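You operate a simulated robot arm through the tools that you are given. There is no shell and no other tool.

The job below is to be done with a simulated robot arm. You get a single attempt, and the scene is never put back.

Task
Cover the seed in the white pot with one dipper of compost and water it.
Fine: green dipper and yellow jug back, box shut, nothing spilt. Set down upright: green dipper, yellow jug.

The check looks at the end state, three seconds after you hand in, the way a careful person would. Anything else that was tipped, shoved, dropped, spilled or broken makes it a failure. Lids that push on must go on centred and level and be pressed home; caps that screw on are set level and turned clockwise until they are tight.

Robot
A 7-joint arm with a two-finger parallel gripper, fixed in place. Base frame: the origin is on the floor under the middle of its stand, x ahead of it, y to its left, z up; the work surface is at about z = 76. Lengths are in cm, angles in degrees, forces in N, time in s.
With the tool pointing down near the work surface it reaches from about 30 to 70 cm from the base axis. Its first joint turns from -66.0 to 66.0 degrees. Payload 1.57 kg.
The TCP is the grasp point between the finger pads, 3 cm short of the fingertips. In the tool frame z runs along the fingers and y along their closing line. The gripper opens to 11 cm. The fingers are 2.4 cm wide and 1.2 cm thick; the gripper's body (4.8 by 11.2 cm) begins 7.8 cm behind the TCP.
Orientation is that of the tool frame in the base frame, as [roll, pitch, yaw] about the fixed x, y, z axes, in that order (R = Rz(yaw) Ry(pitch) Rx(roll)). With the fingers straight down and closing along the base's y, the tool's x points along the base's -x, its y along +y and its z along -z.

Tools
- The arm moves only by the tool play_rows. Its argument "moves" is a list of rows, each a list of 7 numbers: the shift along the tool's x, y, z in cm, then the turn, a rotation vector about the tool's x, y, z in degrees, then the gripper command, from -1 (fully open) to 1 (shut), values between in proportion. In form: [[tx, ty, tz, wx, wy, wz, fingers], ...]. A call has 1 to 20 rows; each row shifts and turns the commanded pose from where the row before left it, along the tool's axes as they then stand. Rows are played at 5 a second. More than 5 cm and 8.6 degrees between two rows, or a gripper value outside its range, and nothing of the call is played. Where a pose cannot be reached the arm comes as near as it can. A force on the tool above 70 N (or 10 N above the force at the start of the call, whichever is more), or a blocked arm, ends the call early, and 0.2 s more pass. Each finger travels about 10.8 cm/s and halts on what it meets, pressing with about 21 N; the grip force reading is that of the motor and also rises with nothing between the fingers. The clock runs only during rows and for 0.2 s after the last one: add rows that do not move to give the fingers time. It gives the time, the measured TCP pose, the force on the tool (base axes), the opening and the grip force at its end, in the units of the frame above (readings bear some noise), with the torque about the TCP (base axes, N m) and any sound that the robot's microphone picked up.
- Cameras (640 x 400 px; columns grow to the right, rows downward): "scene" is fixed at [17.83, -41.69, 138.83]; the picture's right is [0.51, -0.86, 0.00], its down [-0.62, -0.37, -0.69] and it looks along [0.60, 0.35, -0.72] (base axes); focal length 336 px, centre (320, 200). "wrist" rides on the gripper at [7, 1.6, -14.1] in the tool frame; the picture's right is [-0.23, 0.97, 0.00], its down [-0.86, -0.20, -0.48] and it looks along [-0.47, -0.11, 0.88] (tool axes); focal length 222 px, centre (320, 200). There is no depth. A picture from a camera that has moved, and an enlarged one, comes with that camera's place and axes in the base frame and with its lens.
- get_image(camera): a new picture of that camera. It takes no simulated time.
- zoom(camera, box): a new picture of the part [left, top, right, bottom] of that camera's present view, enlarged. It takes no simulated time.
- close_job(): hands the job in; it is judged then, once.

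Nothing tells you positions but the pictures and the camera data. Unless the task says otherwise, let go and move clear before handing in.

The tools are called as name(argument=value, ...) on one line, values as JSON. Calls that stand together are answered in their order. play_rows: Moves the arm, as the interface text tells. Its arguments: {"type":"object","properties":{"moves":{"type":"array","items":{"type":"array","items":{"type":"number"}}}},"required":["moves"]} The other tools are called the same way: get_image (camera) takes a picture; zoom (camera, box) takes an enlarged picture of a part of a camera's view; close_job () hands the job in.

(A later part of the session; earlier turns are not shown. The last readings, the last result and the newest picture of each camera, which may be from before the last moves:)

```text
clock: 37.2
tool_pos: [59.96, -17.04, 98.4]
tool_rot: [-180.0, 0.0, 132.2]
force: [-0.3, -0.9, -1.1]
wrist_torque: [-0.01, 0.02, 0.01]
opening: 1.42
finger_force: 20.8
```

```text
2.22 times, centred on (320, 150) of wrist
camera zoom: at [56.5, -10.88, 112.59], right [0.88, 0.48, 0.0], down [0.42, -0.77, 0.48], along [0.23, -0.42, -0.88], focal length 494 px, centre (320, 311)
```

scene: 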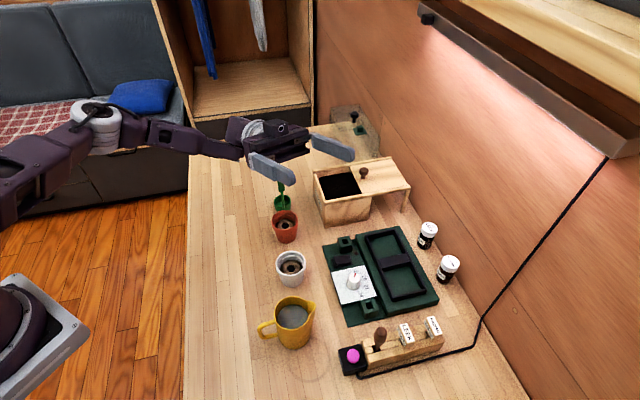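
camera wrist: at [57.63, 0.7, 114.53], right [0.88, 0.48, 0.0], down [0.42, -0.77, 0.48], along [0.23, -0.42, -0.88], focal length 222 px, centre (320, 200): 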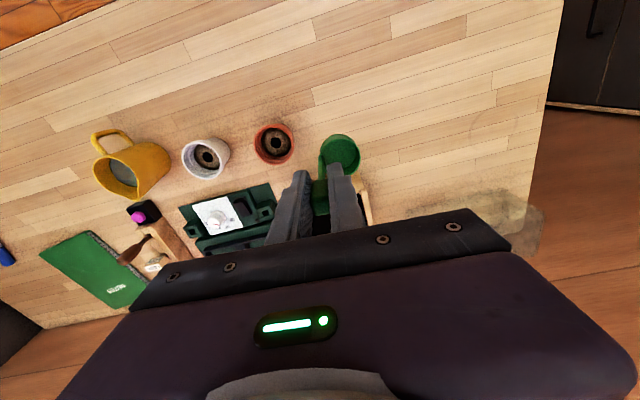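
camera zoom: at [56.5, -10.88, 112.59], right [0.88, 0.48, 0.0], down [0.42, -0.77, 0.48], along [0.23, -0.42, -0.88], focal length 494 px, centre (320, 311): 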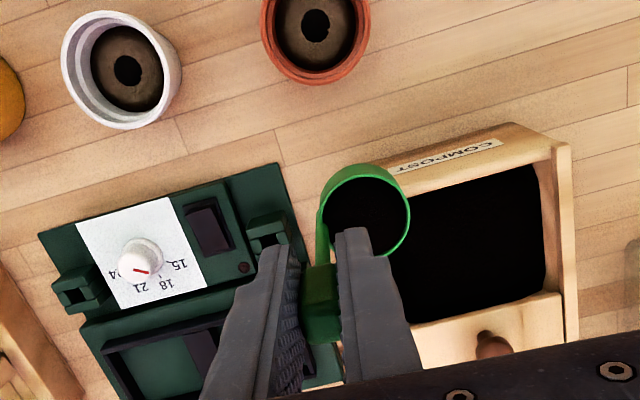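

play_rows(moves=[[0, 0, 0, 0, 0, 6.5, 1], [0, 0, 0, 0, 0, 6.5, 1], [0, 0, 0, 0, 0, 6.5, 1], [0, 0, 0, 0, 0, 6.5, 1], [0, 0, 0, 0, 0, 6.5, 1], [0, 0, 0, 0, 0, 6.5, 1], [0, 0, 0, 0, 0, 6.5, 1], [0, 0, 0, 0, 0, 6.5, 1], [0, 0, 0, 0, 0, 0, 1]])

play_rows(moves=[[-0.36, -0.93, 0, 0, 0, 0, 1], [-0.72, -1.86, 0, 0, 0, 0, 1], [-0.72, -1.86, 0, 0, 0, 0, 1], [-0.72, -1.86, 0, 0, 0, 0, 1], [-0.72, -1.86, 0, 0, 0, 0, 1], [-0.72, -1.86, 0, 0, 0, 0, 1], [-0.72, -1.86, 0, 0, 0, 0, 1], [-0.72, -1.86, 0, 0, 0, 0, 1], [-0.36, -0.93, 0, 0, 0, 0, 1], [0, 0, 0, 0, 0, 0, 1]])

get_image(camera="wrist")

zoom(camera="scene", box=[220, 150, 400, 330])

```text
clock: 39.2
tool_pos: [59.85, -17.0, 98.28]
tool_rot: [180.0, 0.1, 80.0]
force: [-0.6, -0.8, -1.0]
wrist_torque: [0.0, 0.04, -0.03]
opening: 1.44
finger_force: 20.7
```

```text
clock: 41.4
tool_pos: [44.27, -20.21, 98.35]
tool_rot: [179.9, 0.2, 80.1]
force: [0.1, 0.6, -0.7]
wrist_torque: [0.0, 0.0, 0.01]
opening: 1.46
finger_force: 21.5
```

```text
taken
camera wrist: at [47.15, -13.63, 112.65], right [0.92, -0.39, 0.0], down [-0.34, -0.81, 0.48], along [-0.19, -0.44, -0.88], focal length 222 px, centre (320, 200)
```

wrist: 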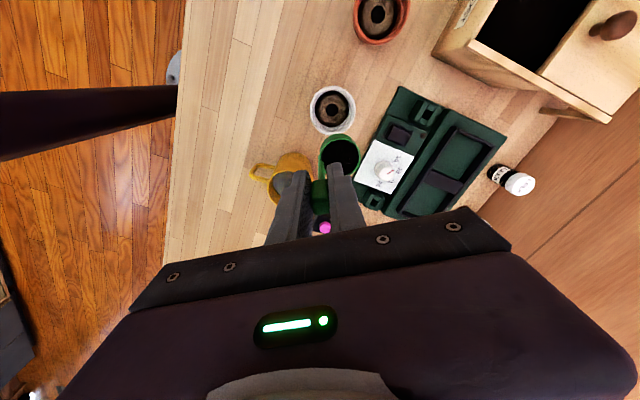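

```text
2.22 times, centred on (310, 240) of scene
camera zoom: at [17.83, -41.7, 138.83], right [0.51, -0.86, 0.0], down [-0.62, -0.37, -0.69], along [0.6, 0.35, -0.72], focal length 748 px, centre (342, 111)
```

zoom: 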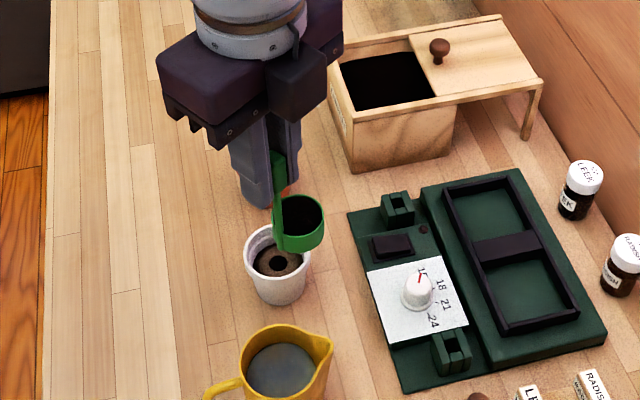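

zoom(camera="wrist", box=[270, 70, 390, 210])

```text
2.86 times, centred on (330, 140) of wrist
camera zoom: at [47.15, -13.63, 112.65], right [0.92, -0.39, 0.0], down [-0.34, -0.81, 0.48], along [-0.19, -0.44, -0.88], focal length 635 px, centre (291, 371)
```

zoom: 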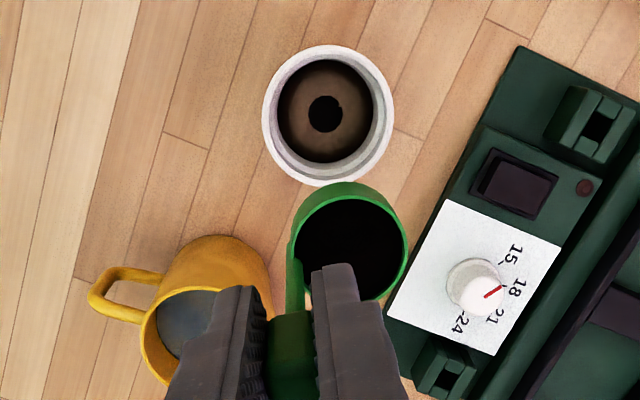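

The cup and pot line up well in the wrist view; I need only shift about 0.4 cm along both tool x and y. I'll come down and begin tilting about the cup's lip, which stays over the pot, then check at 30°.

play_rows(moves=[[0.36, 0.38, 1.0, 0, 0, 0, 1], [0, 0, 1.5, 0, 0, 0, 1], [0, 0, 1.3, 0, 0, 0, 1], [0, 0, 0, 0, 0, 0, 1]])

zoom(camera="wrist", box=[270, 50, 390, 200])

zoom(camera="scene", box=[240, 200, 360, 320])

```text
clock: 42.4
tool_pos: [44.86, -19.85, 94.5]
tool_rot: [-180.0, 0.1, 80.2]
force: [0.3, 0.2, -1.3]
wrist_torque: [-0.02, 0.04, -0.02]
opening: 1.44
finger_force: 20.8
```

```text
2.67 times, centred on (330, 125) of wrist
camera zoom: at [47.58, -13.32, 108.76], right [0.92, -0.39, 0.0], down [-0.34, -0.81, 0.48], along [-0.19, -0.44, -0.88], focal length 592 px, centre (293, 400)
```

zoom: 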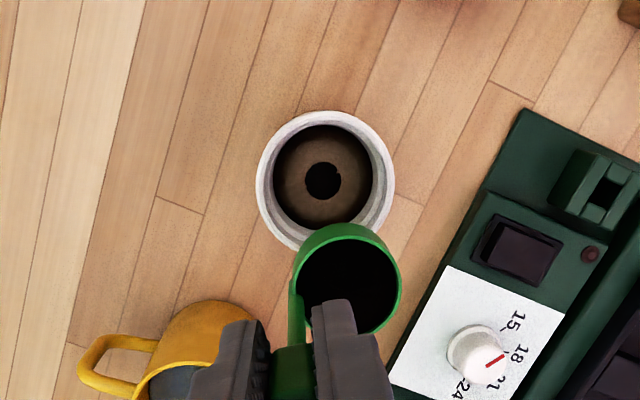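

```text
3.33 times, centred on (300, 260) of scene
camera zoom: at [17.83, -41.7, 138.83], right [0.51, -0.86, 0.0], down [-0.62, -0.37, -0.69], along [0.6, 0.35, -0.72], focal length 1122 px, centre (387, 0)
```

zoom: 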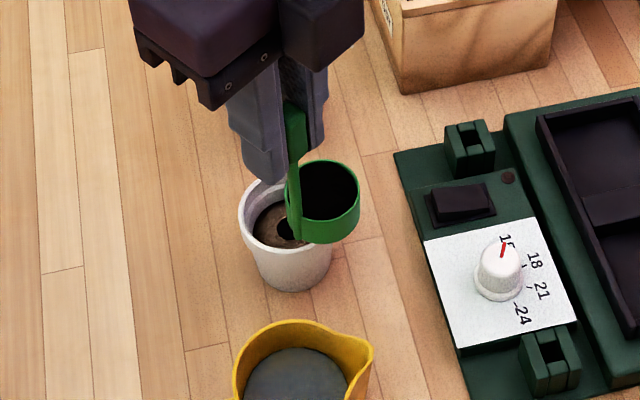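

Alignment is as planned: the pot centre is about 0.55 cm beyond the lip. Now I tilt about the lip to 30°.

play_rows(moves=[[0.596, 0, -0.178, 0, -5, 0, 1], [0.596, 0, -0.178, 0, -5, 0, 1], [0.596, 0, -0.178, 0, -5, 0, 1], [0.596, 0, -0.178, 0, -5, 0, 1], [0.596, 0, -0.178, 0, -5, 0, 1], [0.596, 0, -0.178, 0, -5, 0, 1], [0, 0, 0, 0, 0, 0, 1]])

zoom(camera="scene", box=[240, 200, 360, 320])

zoom(camera="wrist", box=[260, 30, 400, 200])

```text
clock: 44.0
tool_pos: [45.2, -16.27, 94.67]
tool_rot: [179.9, 30.0, 80.1]
force: [0.2, -0.1, -1.2]
wrist_torque: [0.03, 0.02, 0.02]
opening: 1.46
finger_force: 21.2
```

```text
3.33 times, centred on (300, 260) of scene
camera zoom: at [17.84, -41.69, 138.83], right [0.51, -0.86, 0.0], down [-0.62, -0.37, -0.69], along [0.6, 0.35, -0.72], focal length 1122 px, centre (387, 0)
```

zoom: 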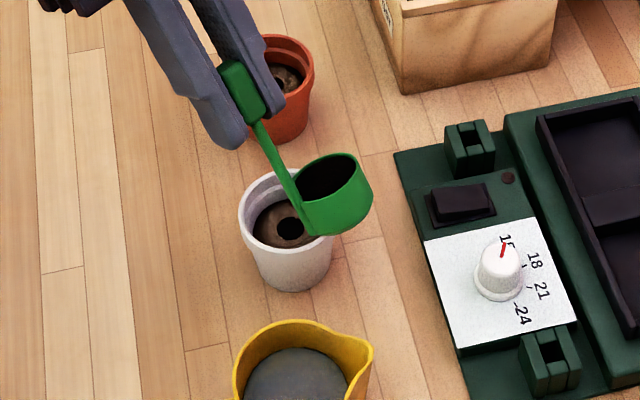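

```text
2.35 times, centred on (330, 115) of wrist
camera zoom: at [49.21, -3.68, 103.58], right [0.93, -0.36, 0.12], down [-0.28, -0.46, 0.84], along [-0.25, -0.81, -0.53], focal length 523 px, centre (296, 400)
```

zoom: 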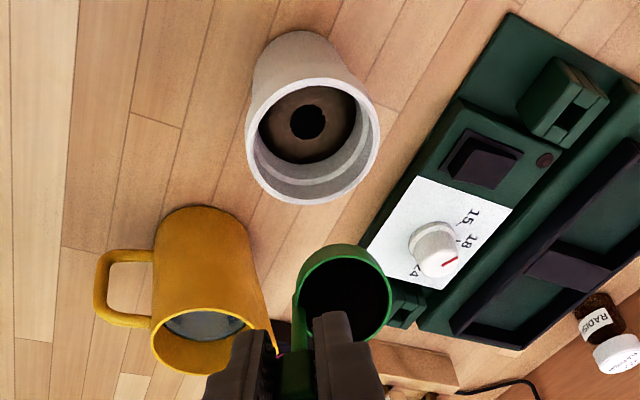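

play_rows(moves=[[0.596, 0, -0.178, 0, -5, 0, 1], [0.596, 0, -0.178, 0, -5, 0, 1], [0.3, 0, 0.4, 0, 0, 0, 1], [0.596, 0, -0.178, 0, -5, 0, 1], [0.596, 0, -0.178, 0, -5, 0, 1], [0.38, 0, 0.32, 0, 0, 0, 1], [0, 0, 0, 0, 0, 0, 1]])

zoom(camera="scene", box=[240, 200, 360, 320])

zoom(camera="wrist", box=[260, 0, 400, 200])

```text
clock: 45.6
tool_pos: [45.68, -13.89, 92.86]
tool_rot: [179.9, 50.1, 80.0]
force: [0.1, -0.2, 0.3]
wrist_torque: [0.02, -0.02, -0.02]
opening: 1.45
finger_force: 20.6
```

```text
3.33 times, centred on (300, 260) of scene
camera zoom: at [17.83, -41.69, 138.83], right [0.51, -0.86, 0.0], down [-0.62, -0.37, -0.69], along [0.6, 0.35, -0.72], focal length 1122 px, centre (387, 0)
```

zoom: 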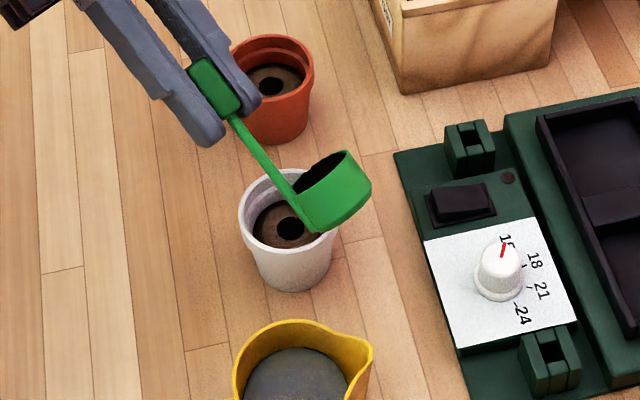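

```text
2.00 times, centred on (330, 100) of wrist
camera zoom: at [49.98, 0.8, 96.72], right [0.93, -0.31, 0.17], down [-0.23, -0.14, 0.96], along [-0.27, -0.94, -0.21], focal length 444 px, centre (300, 400)
```

zoom: 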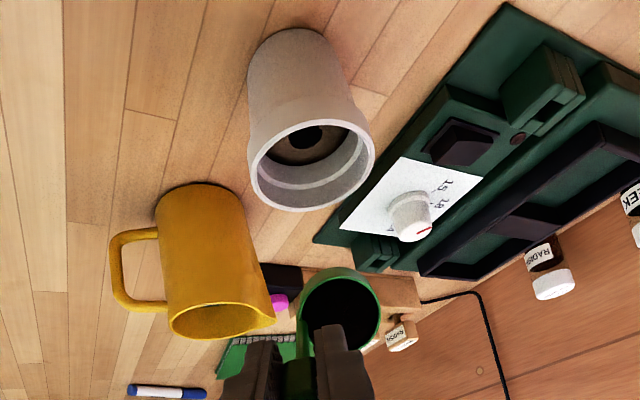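

play_rows(moves=[[0.596, 0, -0.178, 0, -5, 0, 1], [0.596, 0, -0.178, 0, -5, 0, 1], [0.596, 0, -0.178, 0, -5, 0, 1], [0.36, 0, 0.17, 0, 0, 0, 1], [0, 0, 0, 0, 0, 0, 1]])

zoom(camera="scene", box=[240, 200, 360, 320])

```text
clock: 46.8
tool_pos: [46.05, -12.5, 91.29]
tool_rot: [179.8, 65.1, 80.0]
force: [0.8, -0.2, 0.1]
wrist_torque: [0.08, -0.01, 0.02]
opening: 1.42
finger_force: 20.8
```

```text
3.33 times, centred on (300, 260) of scene
camera zoom: at [17.83, -41.69, 138.83], right [0.51, -0.86, 0.0], down [-0.62, -0.37, -0.69], along [0.6, 0.35, -0.72], focal length 1122 px, centre (387, 0)
```

zoom: 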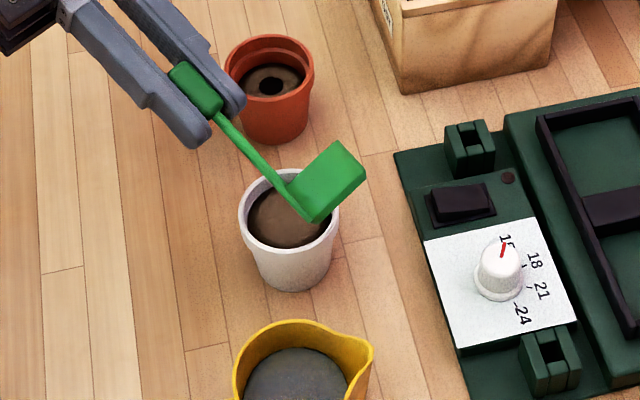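

The seed hole is covered now: compost has gone into the pot. I'll check whether the cup still holds any.

get_image(camera="wrist")

zoom(camera="wrist", box=[260, 0, 420, 200])

zoom(camera="scene", box=[270, 230, 330, 290])

```text
taken
camera wrist: at [50.3, 2.71, 91.08], right [0.94, -0.26, 0.21], down [-0.18, 0.11, 0.98], along [-0.28, -0.96, 0.05], focal length 222 px, centre (320, 200)
```

wrist: 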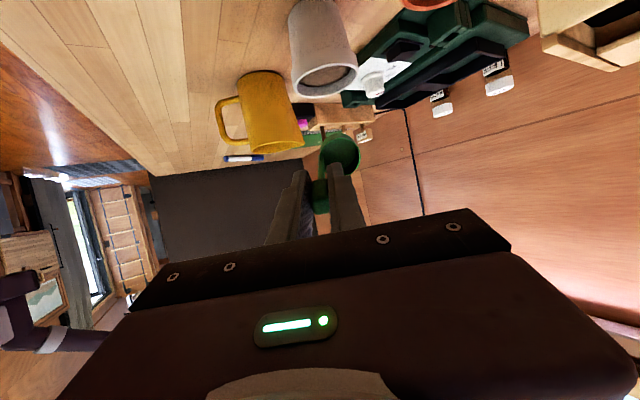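

```text
2.00 times, centred on (340, 100) of wrist
camera zoom: at [50.3, 2.71, 91.08], right [0.94, -0.26, 0.21], down [-0.18, 0.11, 0.98], along [-0.28, -0.96, 0.05], focal length 444 px, centre (280, 400)
```

zoom: 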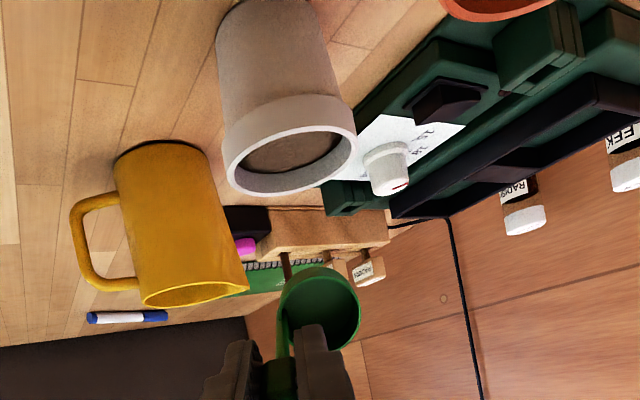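

```text
6.67 times, centred on (300, 260) of scene
camera zoom: at [17.83, -41.69, 138.83], right [0.51, -0.86, 0.0], down [-0.62, -0.37, -0.69], along [0.6, 0.35, -0.72], focal length 2244 px, centre (453, -200)
```

zoom: 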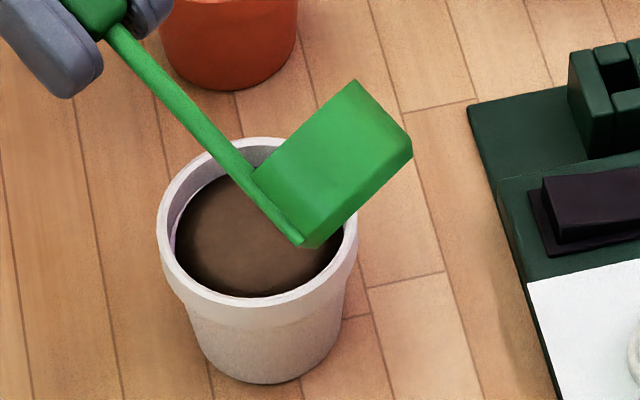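

The cup is clean and the seed is covered with nothing on the bench. I'll raise the dipper a little and turn it back upright about its lip.

play_rows(moves=[[-0.9, 0, -0.43, 0, 0, 0, 1], [-0.9, 0, -0.43, 0, 0, 0, 1], [-0.578, 0, 0.23, 0, 5, 0, 1], [-0.578, 0, 0.23, 0, 5, 0, 1], [-0.578, 0, 0.23, 0, 5, 0, 1], [-0.578, 0, 0.23, 0, 5, 0, 1], [-0.578, 0, 0.23, 0, 5, 0, 1], [-0.578, 0, 0.23, 0, 5, 0, 1], [-0.578, 0, 0.23, 0, 5, 0, 1], [-0.578, 0, 0.23, 0, 5, 0, 1], [-0.578, 0, 0.23, 0, 5, 0, 1], [-0.578, 0, 0.23, 0, 5, 0, 1], [-0.578, 0, 0.23, 0, 5, 0, 1], [-0.578, 0, 0.23, 0, 5, 0, 1], [-0.578, 0, 0.23, 0, 5, 0, 1], [0, 0, -2.0, 0, 0, 0, 1], [0, 0, -2.5, 0, 0, 0, 1], [0, 0, 0, 0, 0, 0, 1]])

get_image(camera="wrist")

zoom(camera="scene", box=[220, 150, 400, 330])

```text
clock: 50.6
tool_pos: [44.85, -19.72, 99.62]
tool_rot: [-180.0, 0.1, 80.1]
force: [0.1, 0.1, -0.1]
wrist_torque: [0.02, 0.03, 0.04]
opening: 1.46
finger_force: 21.2
```

```text
taken
camera wrist: at [47.64, -13.17, 113.82], right [0.92, -0.39, 0.0], down [-0.34, -0.81, 0.48], along [-0.19, -0.44, -0.88], focal length 222 px, centre (320, 200)
```

wrist: 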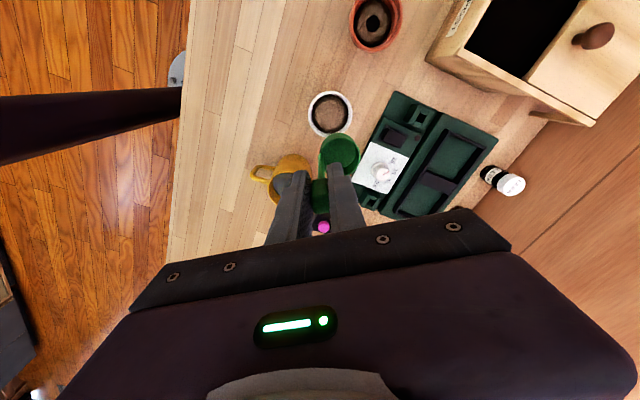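

```text
2.22 times, centred on (310, 240) of scene
camera zoom: at [17.83, -41.7, 138.83], right [0.51, -0.86, 0.0], down [-0.62, -0.37, -0.69], along [0.6, 0.35, -0.72], focal length 748 px, centre (342, 111)
```

zoom: 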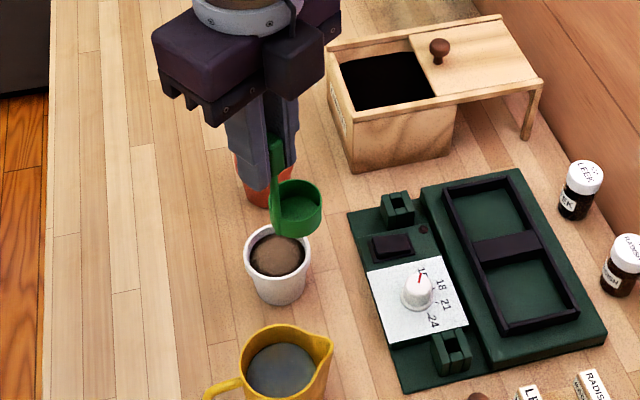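

The dipper is upright and empty. I'll carry it back above its starting place, at height, and turn it to its starting yaw of 132°.

play_rows(moves=[[2.4, 1.93, 0, 0, 0, 0, 1], [2.4, 1.93, 0, 0, 0, 0, 1], [2.4, 1.93, 0, 0, 0, 0, 1], [2.4, 1.93, 0, 0, 0, 0, 1], [2.4, 1.93, 0, 0, 0, 0, 1], [2.4, 1.93, 0, 0, 0, 0, 1], [2.4, 1.93, 0, 0, 0, 0, 1], [0, 0, 0, 0, 0, -6.5, 1], [0, 0, 0, 0, 0, -6.5, 1], [0, 0, 0, 0, 0, -6.5, 1], [0, 0, 0, 0, 0, -6.5, 1], [0, 0, 0, 0, 0, -6.5, 1], [0, 0, 0, 0, 0, -6.5, 1], [0, 0, 0, 0, 0, -6.5, 1], [0, 0, 0, 0, 0, -6.5, 1], [0, 0, 0, 0, 0, 0, 1]])

get_image(camera="wrist")

```text
clock: 54.0
tool_pos: [60.9, -5.62, 99.54]
tool_rot: [180.0, 0.2, 132.2]
force: [0.1, -1.1, -0.4]
wrist_torque: [0.01, 0.03, 0.04]
opening: 1.43
finger_force: 21.0
```

```text
taken
camera wrist: at [57.41, 0.59, 113.83], right [0.87, 0.49, 0.0], down [0.43, -0.77, 0.48], along [0.23, -0.42, -0.88], focal length 222 px, centre (320, 200)
```

wrist: 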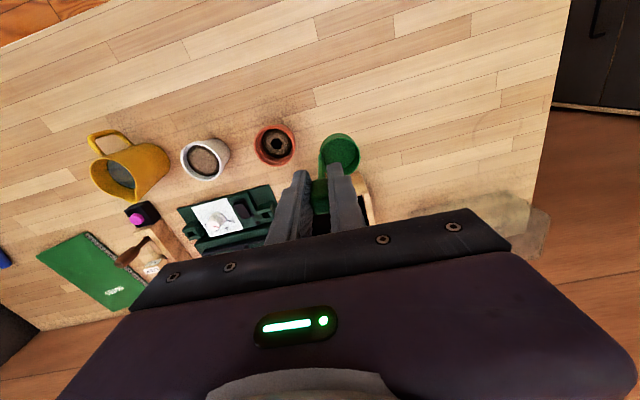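

play_rows(moves=[[0, 0.35, 2, 0, 0, 0, 1], [0, 0, 3, 0, 0, 0, 1], [0, 0, 3, 0, 0, 0, 1], [0, 0, 2.5, 0, 0, 0, 1], [0, 0, 1.5, 0, 0, 0, 1], [0, 0, 0.8, 0, 0, 0, 1], [0, 0, 0, 0, 0, 0, 1]])

zoom(camera="scene", box=[250, 140, 330, 240])

zoom(camera="wrist", box=[220, 80, 420, 240])

```text
clock: 55.6
tool_pos: [60.94, -5.42, 86.88]
tool_rot: [180.0, 0.2, 132.1]
force: [-0.5, -0.2, -1.1]
wrist_torque: [0.01, 0.04, 0.01]
opening: 1.44
finger_force: 21.2
```

```text
4.00 times, centred on (290, 190) of scene
camera zoom: at [17.83, -41.69, 138.83], right [0.51, -0.86, 0.0], down [-0.62, -0.37, -0.69], along [0.6, 0.35, -0.72], focal length 1346 px, centre (440, 240)
```

zoom: 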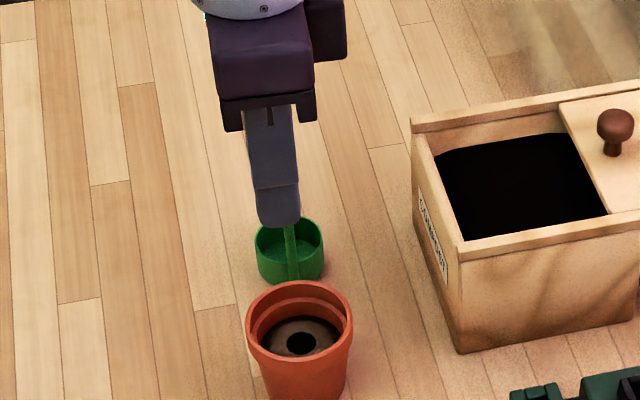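

```text
2.50 times, centred on (320, 160) of wrist
camera zoom: at [57.53, 0.82, 101.12], right [0.88, 0.48, 0.0], down [0.42, -0.77, 0.48], along [0.23, -0.42, -0.88], focal length 555 px, centre (320, 300)
```

zoom: 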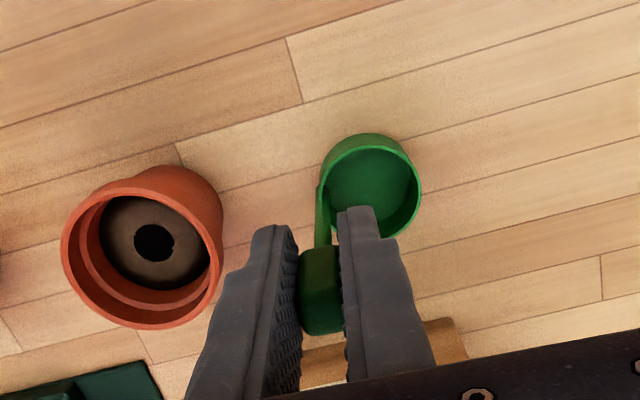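

I'll nudge 0.25 cm along the closing line to match the original spot, and lower until the cup rests on the bench.

play_rows(moves=[[0, 0.25, 0.3, 0, 0, 0, 1], [0, 0, 0.2, 0, 0, 0, 1], [0, 0, 0.1, 0, 0, 0, 1], [0, 0, 0.05, 0, 0, 0, 1], [0, 0, 0, 0, 0, 0, 1]])

```text
clock: 56.8
tool_pos: [61.27, -5.17, 86.14]
tool_rot: [-179.9, 0.1, 132.2]
force: [-3.2, -5.3, 15.5]
wrist_torque: [-0.25, -0.11, -0.04]
opening: 1.46
finger_force: 21.3
```

The cup is on the bench (15 N upward). I'll ease off that pressure and open the fingers only partway so they don't touch the red pot.

play_rows(moves=[[0, 0, -0.08, 0, 0, 0, 1], [0, 0, 0, 0, 0, 0, 1]])

play_rows(moves=[[0, 0, 0, 0, 0, 0, 0.65], [0, 0, 0, 0, 0, 0, 0.5], [0, 0, 0, 0, 0, 0, 0.3], [0, 0, 0, 0, 0, 0, 0.3]])

zoom(camera="wrist", box=[220, 80, 420, 240])

```text
clock: 57.4
tool_pos: [61.29, -5.15, 86.13]
tool_rot: [180.0, 0.1, 132.1]
force: [0.0, -2.0, 3.6]
wrist_torque: [-0.13, -0.13, -0.04]
opening: 1.45
finger_force: 20.8
```

```text
clock: 58.4
tool_pos: [61.34, -5.19, 86.14]
tool_rot: [-179.9, 0.1, 132.1]
force: [-0.1, 1.3, 0.6]
wrist_torque: [0.0, -0.01, 0.02]
opening: 3.85
finger_force: 0.1
```

```text
2.50 times, centred on (320, 160) of wrist
camera zoom: at [57.88, 1.02, 100.41], right [0.88, 0.48, 0.0], down [0.42, -0.77, 0.48], along [0.23, -0.42, -0.88], focal length 555 px, centre (320, 300)
```

zoom: 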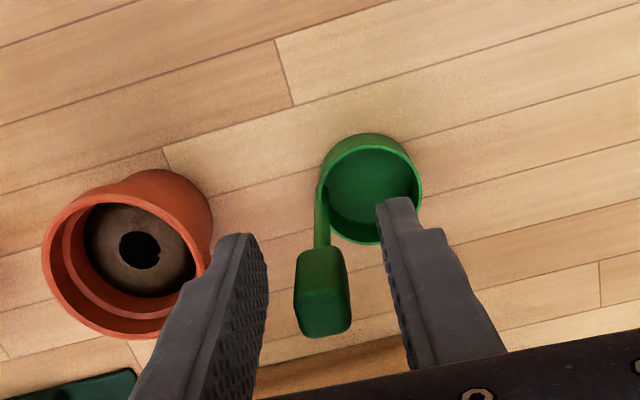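

The dipper stands upright on its spot within about 0.2 cm. I'll rise straight up and verify.

play_rows(moves=[[0, 0, -1, 0, 0, 0, 0.3], [0, 0, -2, 0, 0, 0, 0.3], [0, 0, -3, 0, 0, 0, 0.3], [0, 0, -3, 0, 0, 0, 0.3], [0, 0, -3, 0, 0, 0, 0.3], [0, 0, -3, 0, 0, 0, 0.3], [0, 0, 0, 0, 0, 0, -1], [0, 0, 0, 0, 0, 0, -1]])

zoom(camera="scene", box=[250, 140, 330, 240])

zoom(camera="wrist", box=[60, 80, 260, 240])

```text
clock: 60.2
tool_pos: [61.23, -5.17, 101.48]
tool_rot: [-180.0, 0.1, 132.1]
force: [0.4, 0.3, 0.3]
wrist_torque: [0.0, 0.02, -0.01]
opening: 10.99
finger_force: 0.1
```

```text
4.00 times, centred on (290, 190) of scene
camera zoom: at [17.83, -41.69, 138.83], right [0.51, -0.86, 0.0], down [-0.62, -0.37, -0.69], along [0.6, 0.35, -0.72], focal length 1346 px, centre (440, 240)
```

zoom: 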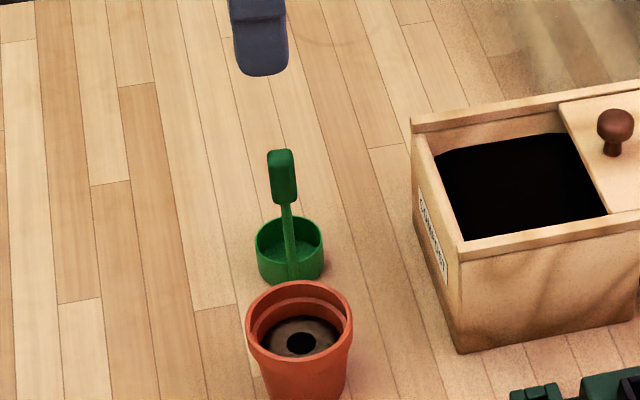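

```text
2.50 times, centred on (160, 160) of wrist
camera zoom: at [57.73, 1.05, 115.74], right [0.88, 0.48, 0.0], down [0.42, -0.77, 0.48], along [0.23, -0.42, -0.88], focal length 555 px, centre (720, 300)
```

zoom: 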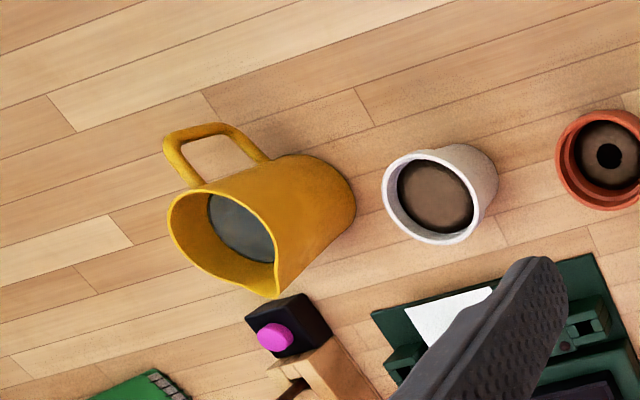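

The dipper is back and upright. Next is the jug: I'll move over it at height with the yaw at 140°, so the closing line is across the spout–handle axis, and measure it.

play_rows(moves=[[0.385, -3.56, 0, 0, 0, 0, -1], [0.385, -3.56, 0, 0, 0, 0, -1], [0.385, -3.56, 0, 0, 0, 0, -1], [0.385, -3.56, 0, 0, 0, 0, -1], [0.385, -3.56, 0, 0, 0, 0, -1], [0.385, -3.56, 0, 0, 0, 0, -1], [0.385, -3.56, 0, 0, 0, 0, -1], [0.385, -3.56, 0, 0, 0, 0, -1], [0, 0, 0, 0, 0, -8, -1], [0, 0, 0, 0, 0, 0, -1]])

get_image(camera="wrist")

zoom(camera="wrist", box=[240, 50, 400, 210])

```text
clock: 62.4
tool_pos: [38.01, -22.09, 101.3]
tool_rot: [179.9, 0.1, 140.0]
force: [0.6, -0.1, -0.5]
wrist_torque: [0.01, 0.04, 0.02]
opening: 11.0
finger_force: 0.0
```

```text
taken
camera wrist: at [33.78, -16.42, 115.58], right [0.8, 0.6, 0.0], down [0.53, -0.7, 0.48], along [0.29, -0.38, -0.88], focal length 222 px, centre (320, 200)
```

wrist: 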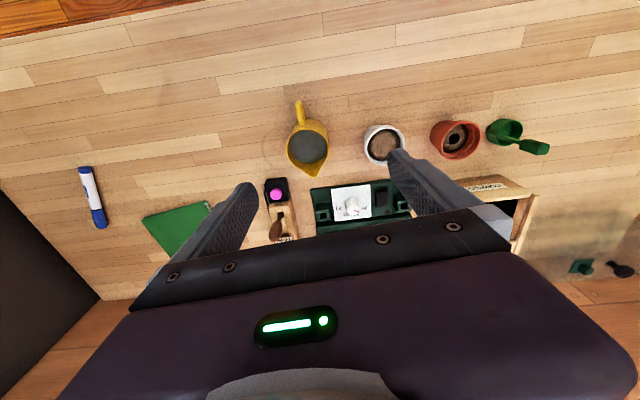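

```text
2.50 times, centred on (320, 130) of wrist
camera zoom: at [33.78, -16.42, 115.58], right [0.8, 0.6, 0.0], down [0.53, -0.7, 0.48], along [0.29, -0.38, -0.88], focal length 555 px, centre (320, 375)
```

zoom: 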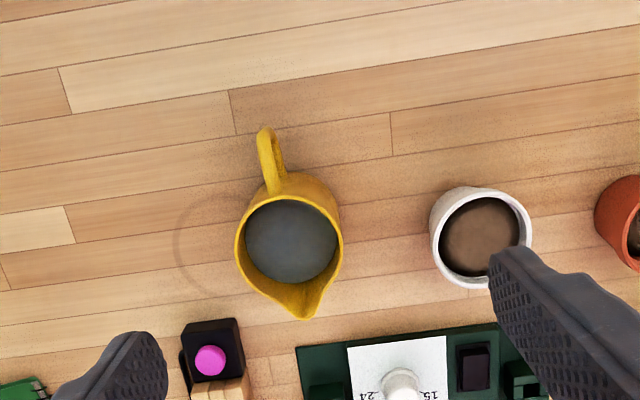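

The jug is a straight-sided cylinder about 6.1 cm across, with its axis near (37.75, -24.6) and rim near z 84. Its spout points at -40°, which matches the present yaw, and it is roughly two thirds full. Before gripping it I'll test empty whether the pouring pose over the white pot is reachable.

play_rows(moves=[[0.22, 3.12, 1.6, 0, 0, 0, -1], [0.22, 3.12, 1.6, 0, 0, 0, -1], [0.22, 3.12, 1.6, 0, 0, 0, -1], [0, 0, 0, 0, 7.5, 0, -1], [0, 0, 0, 0, 7.5, 0, -1], [0, 0, 0, 0, 7.5, 0, -1], [0, 0, 0, 0, 7.5, 0, -1], [0, 0, 0, 0, 7.5, 0, -1], [0, 0, 0, 0, 0, 0, -1]])

get_image(camera="wrist")

```text
clock: 64.4
tool_pos: [43.55, -14.41, 96.27]
tool_rot: [-179.9, -37.4, 140.0]
force: [0.1, -0.3, 0.8]
wrist_torque: [-0.01, 0.04, 0.01]
opening: 11.02
finger_force: 0.1
```

```text
taken
camera wrist: at [47.06, -15.17, 111.93], right [0.76, 0.63, -0.14], down [0.62, -0.78, -0.14], along [-0.2, 0.02, -0.98], focal length 222 px, centre (320, 200)
```

wrist: 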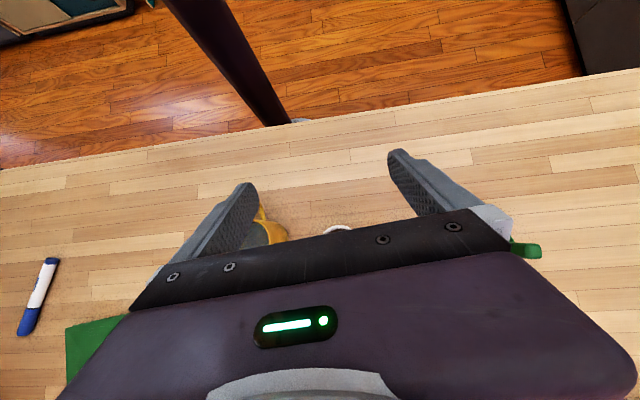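

play_rows(moves=[[0, 0, 0, 0, 7.5, 0, -1], [0, 0, 0, 0, 7.5, 0, -1], [0, 0, 0, 0, 0, 0, -1]])

play_rows(moves=[[0, 0, 0, 0, -7.5, 0, -1], [0, 0, 0, 0, -7.5, 0, -1], [0, 0, 0, 0, -7.5, 0, -1], [0, 0, 0, 0, -7.5, 0, -1], [0, 0, 0, 0, -7.5, 0, -1], [0, 0, 0, 0, -7.5, 0, -1], [0, 0, 0, 0, -7.5, 0, -1], [0, 0, 0, 0, -5, 0, -1], [0, 0, 0, 0, -5, 0, -1], [0, 0, 0, 0, -5, 0, -1], [0, 0, 0, 0, -5, 0, -1], [0, 0, 0, 0, 0, 0, -1]])

```text
clock: 65.2
tool_pos: [43.62, -14.22, 96.43]
tool_rot: [-180.0, -52.6, 140.0]
force: [0.0, -0.2, 0.0]
wrist_torque: [0.04, -0.02, 0.01]
opening: 11.01
finger_force: 0.1
```

```text
clock: 67.8
tool_pos: [43.55, -14.46, 96.39]
tool_rot: [179.9, 20.0, 140.1]
force: [-0.4, 0.4, 0.8]
wrist_torque: [0.0, 0.02, -0.02]
opening: 11.0
finger_force: 0.1
```

Both ends of the tilt range are reachable. With the tool leaning 20° back over the handle I'll now move to a pre-grasp point behind and above the jug and measure again.

play_rows(moves=[[0.89, -2.87, 0.95, 0, 0, 0, -1], [0.89, -2.87, 0.95, 0, 0, 0, -1], [0.89, -2.87, 0.95, 0, 0, 0, -1], [0.89, -2.87, 0.95, 0, 0, 0, -1], [0, 0, 0, 0, 0, 0, -1]])

get_image(camera="wrist")

zoom(camera="wrist", box=[220, 70, 420, 230])

zoom(camera="scene", box=[220, 220, 380, 390])

```text
clock: 69.0
tool_pos: [34.76, -22.11, 91.44]
tool_rot: [179.9, 20.0, 140.0]
force: [-0.6, -0.5, -1.6]
wrist_torque: [-0.03, 0.0, -0.01]
opening: 10.99
finger_force: 0.0
```

```text
taken
camera wrist: at [26.96, -13.6, 102.51], right [0.79, 0.61, 0.08], down [0.36, -0.56, 0.74], along [0.5, -0.56, -0.66], focal length 222 px, centre (320, 200)
```

wrist: 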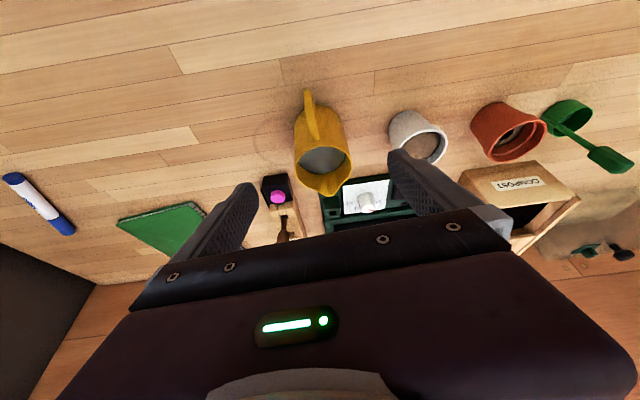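

```text
2.50 times, centred on (320, 150) of wrist
camera zoom: at [26.96, -13.6, 102.51], right [0.79, 0.61, 0.08], down [0.36, -0.56, 0.74], along [0.5, -0.56, -0.66], focal length 555 px, centre (320, 325)
```

zoom: 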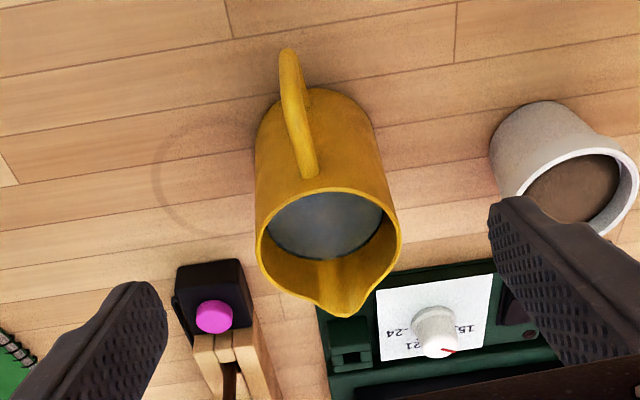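

```text
2.35 times, centred on (300, 305) of scene
camera zoom: at [17.83, -41.7, 138.83], right [0.51, -0.86, 0.0], down [-0.62, -0.37, -0.69], along [0.6, 0.35, -0.72], focal length 792 px, centre (367, -47)
```

zoom: 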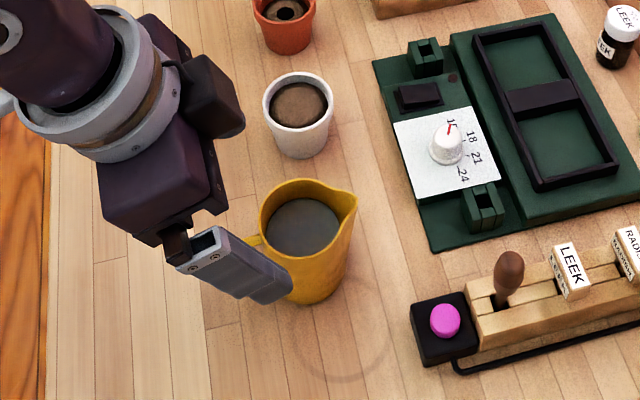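

The jug measures the same from this view (axis at (37.75, -24.55), radius 3.06 cm), and it sits centred between the fingers. I'll advance along the tool axis until the grasp point is on the jug's axis at z 80.3.

play_rows(moves=[[0.2, 0.08, 2.5, 0, 0, 0, -1], [0, 0, 3, 0, 0, 0, -1], [0, 0, 3, 0, 0, 0, -1], [0, 0, 2.2, 0, 0, 0, -1], [0, 0, 1.05, 0, 0, 0, -1], [0, 0, 0, 0, 0, 0, -1]])

get_image(camera="wrist")

zoom(camera="scene", box=[220, 220, 380, 390])

```text
clock: 70.4
tool_pos: [37.7, -24.2, 80.52]
tool_rot: [179.9, 20.1, 140.1]
force: [0.4, 0.3, 0.3]
wrist_torque: [-0.02, -0.02, -0.01]
opening: 11.03
finger_force: 0.1
```

```text
taken
camera wrist: at [29.99, -15.72, 91.55], right [0.79, 0.61, 0.08], down [0.36, -0.56, 0.74], along [0.5, -0.56, -0.66], focal length 222 px, centre (320, 200)
```

wrist: 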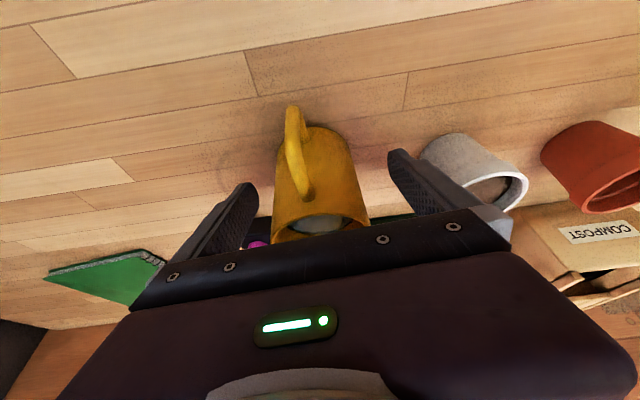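

```text
2.35 times, centred on (300, 305) of scene
camera zoom: at [17.83, -41.69, 138.83], right [0.51, -0.86, 0.0], down [-0.62, -0.37, -0.69], along [0.6, 0.35, -0.72], focal length 792 px, centre (367, -47)
```

zoom: 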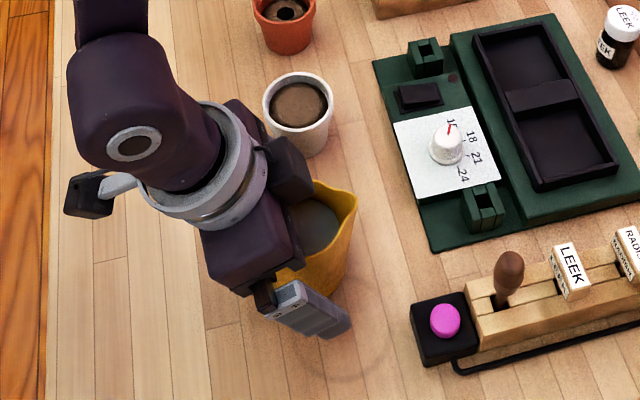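

The jug is centred between the open fingers and nothing is touching. Now I close on its body.

play_rows(moves=[[0, 0, 0, 0, 0, 0, -0.6], [0, 0, 0, 0, 0, 0, -0.3], [0, 0, 0, 0, 0, 0, 0], [0, 0, 0, 0, 0, 0, 0.5], [0, 0, 0, 0, 0, 0, 1], [0, 0, 0, 0, 0, 0, 1], [0, 0, 0, 0, 0, 0, 1]])

get_image(camera="wrist")

```text
clock: 72.0
tool_pos: [37.66, -24.28, 80.61]
tool_rot: [-179.9, 20.1, 140.0]
force: [-0.6, -0.2, 1.4]
wrist_torque: [0.05, -0.13, -0.01]
opening: 5.37
finger_force: 20.9
```

```text
taken
camera wrist: at [29.99, -15.72, 91.57], right [0.79, 0.61, 0.08], down [0.36, -0.56, 0.74], along [0.5, -0.56, -0.66], focal length 222 px, centre (320, 200)
```

wrist: 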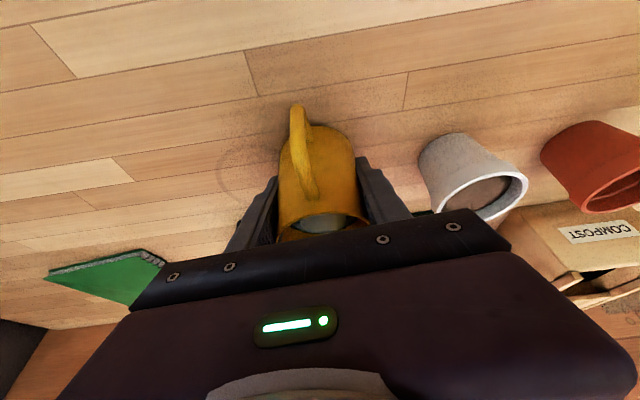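

The grip is firm (opening 5.37 cm). I'll lift a little, straight up, and check that the jug stays upright and how much it weighs.

play_rows(moves=[[-0.17, 0, -0.47, 0, 0, 0, 1], [-0.17, 0, -0.47, 0, 0, 0, 1], [-0.34, 0, -0.94, 0, 0, 0, 1], [-0.34, 0, -0.94, 0, 0, 0, 1], [0, 0, 0, 0, 0, 0, 1], [0, 0, 0, 0, 0, 0, 1], [0, 0, 0, 0, 0, 0, 1]])

get_image(camera="wrist")

zoom(camera="scene", box=[220, 220, 380, 390])

```text
clock: 73.6
tool_pos: [37.65, -24.19, 83.67]
tool_rot: [179.9, 20.2, 140.1]
force: [1.3, -0.2, -2.8]
wrist_torque: [-0.02, -0.01, 0.0]
opening: 5.39
finger_force: 20.8
```

```text
taken
camera wrist: at [29.97, -15.7, 94.58], right [0.79, 0.61, 0.08], down [0.36, -0.56, 0.74], along [0.5, -0.56, -0.66], focal length 222 px, centre (320, 200)
```

wrist: 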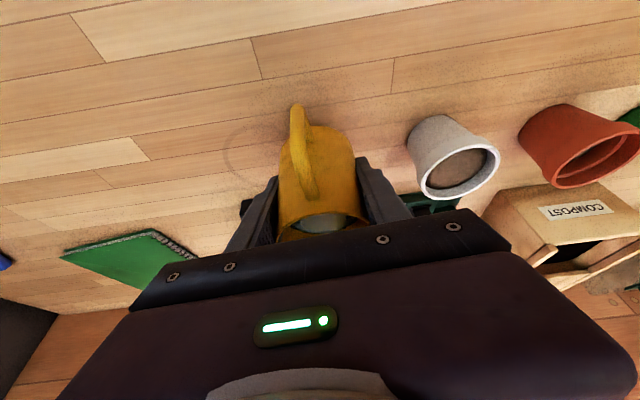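

```text
2.35 times, centred on (300, 305) of scene
camera zoom: at [17.84, -41.7, 138.83], right [0.51, -0.86, 0.0], down [-0.62, -0.37, -0.69], along [0.6, 0.35, -0.72], focal length 792 px, centre (367, -47)
```

zoom: 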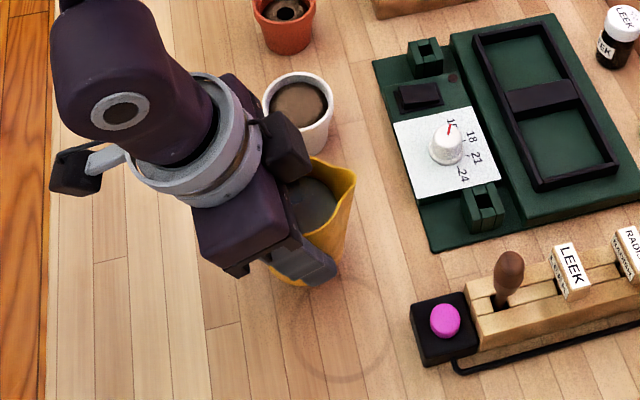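

zoom(camera="wrist", box=[240, 80, 400, 240])

```text
2.50 times, centred on (320, 160) of wrist
camera zoom: at [29.97, -15.7, 94.58], right [0.79, 0.61, 0.08], down [0.36, -0.56, 0.74], along [0.5, -0.56, -0.66], focal length 555 px, centre (320, 300)
```

zoom: 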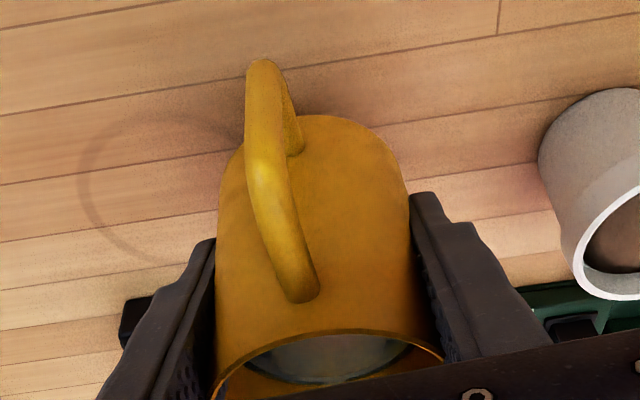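

The jug is held steadily (about 0.28 kg) and upright. I'll lift it smoothly to clear the pot, then carry it gently until the spout is just behind the pot's centre.

play_rows(moves=[[-0.23, 0, -0.64, 0, 0, 0, 1], [-0.4, 0, -1.1, 0, 0, 0, 1], [-0.5, 0, -1.38, 0, 0, 0, 1], [-0.5, 0, -1.38, 0, 0, 0, 1], [-0.4, 0, -1.1, 0, 0, 0, 1], [-0.29, 0, -0.8, 0, 0, 0, 1], [0, 0, 0, 0, 0, 0, 1], [0.149, 0.56, -0.054, 0, 0, 0, 1], [0.297, 1.12, -0.108, 0, 0, 0, 1], [0.446, 1.68, -0.162, 0, 0, 0, 1], [0.594, 2.24, -0.216, 0, 0, 0, 1], [0.594, 2.24, -0.216, 0, 0, 0, 1], [0.446, 1.68, -0.162, 0, 0, 0, 1], [0.297, 1.12, -0.108, 0, 0, 0, 1], [0.149, 0.56, -0.054, 0, 0, 0, 1], [0, 0, 0, 0, 0, 0, 1], [0, 0, 0, 0, 0, 0, 1]])

get_image(camera="scene")

zoom(camera="scene", box=[210, 180, 370, 320])

get_image(camera="wrist")

```text
clock: 77.2
tool_pos: [42.54, -13.69, 90.41]
tool_rot: [179.9, 20.1, 140.1]
force: [-0.7, -0.8, -3.0]
wrist_torque: [-0.01, 0.03, -0.04]
opening: 5.38
finger_force: 20.8
```

```text
taken
```

scene: 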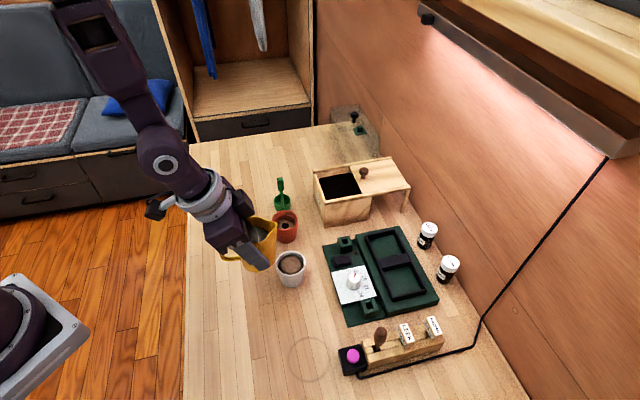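

```text
2.86 times, centred on (290, 250) of scene
camera zoom: at [17.84, -41.7, 138.83], right [0.51, -0.86, 0.0], down [-0.62, -0.37, -0.69], along [0.6, 0.35, -0.72], focal length 962 px, centre (406, 57)
```

zoom: 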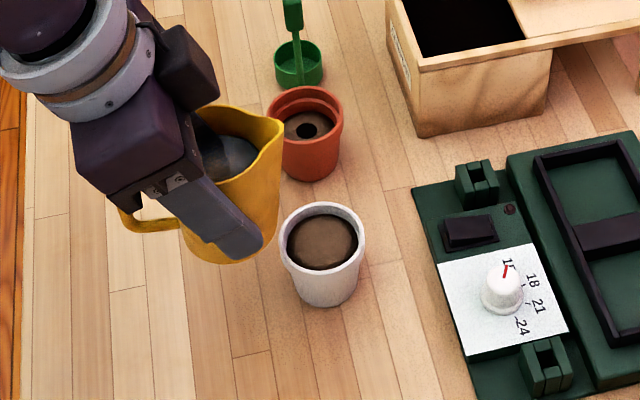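

```text
taken
camera wrist: at [34.86, -5.17, 101.49], right [0.79, 0.61, 0.08], down [0.36, -0.56, 0.74], along [0.5, -0.56, -0.66], focal length 222 px, centre (320, 200)
```

wrist: 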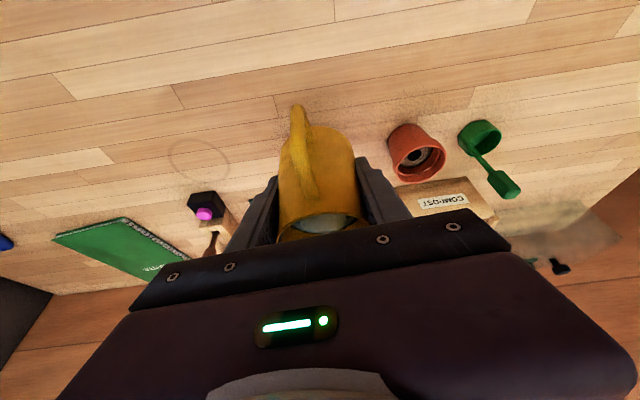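

Comparing both cameras, the spout tip is at about (45.7, -16.65, 95.2) and the pot centre at (47.0, -17.65) with its rim near z 82.2. The spout therefore sits about 1.6 cm short of the pot's centre and in line with it. I'll tilt 15° about the spout tip (not enough to pour), then come down beside the pot.

play_rows(moves=[[0.151, 0, -0.3, 0, 3, 0, 1], [0.151, 0, -0.3, 0, 3, 0, 1], [0.151, 0, -0.3, 0, 3, 0, 1], [0.151, 0, -0.3, 0, 3, 0, 1], [0.151, 0, -0.3, 0, 3, 0, 1], [0, 0, 0, 0, 0, 0, 1], [0.06, 0, 0.7, 0, 0, 0, 1], [0.11, 0, 1.3, 0, 0, 0, 1], [0.11, 0, 1.3, 0, 0, 0, 1], [0.06, 0, 0.7, 0, 0, 0, 1], [0, 0, 0, 0, 0, 0, 1]])

zoom(camera="scene", box=[210, 180, 370, 320])

get_image(camera="wrist")

```text
clock: 79.6
tool_pos: [41.69, -12.9, 87.74]
tool_rot: [-180.0, 5.2, 140.0]
force: [-0.7, 0.6, -2.4]
wrist_torque: [0.02, -0.01, -0.01]
opening: 5.36
finger_force: 20.7
```

```text
2.86 times, centred on (290, 250) of scene
camera zoom: at [17.84, -41.7, 138.83], right [0.51, -0.86, 0.0], down [-0.62, -0.37, -0.69], along [0.6, 0.35, -0.72], focal length 962 px, centre (406, 57)
```

zoom: 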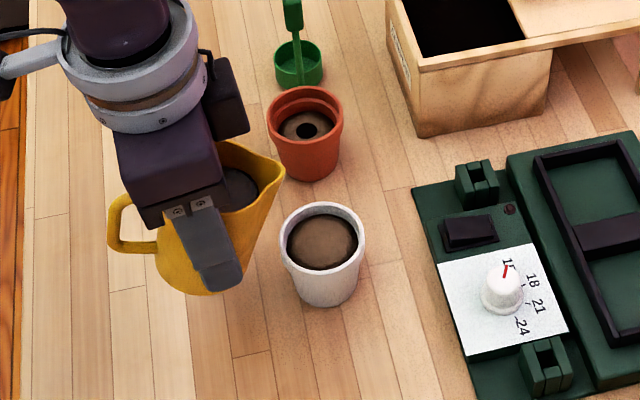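

```text
taken
camera wrist: at [36.43, -6.51, 101.29], right [0.8, 0.6, 0.02], down [0.49, -0.67, 0.55], along [0.35, -0.43, -0.83], focal length 222 px, centre (320, 200)
```

wrist: 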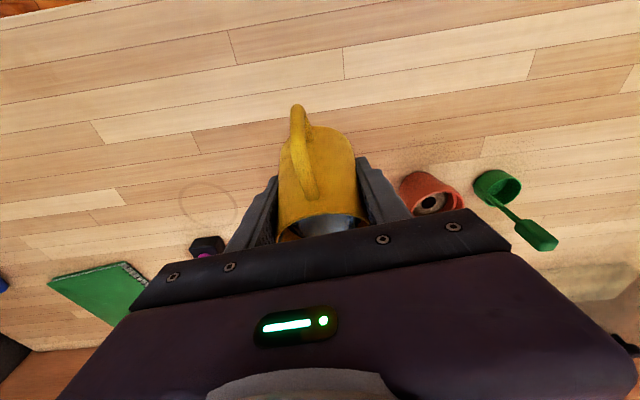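

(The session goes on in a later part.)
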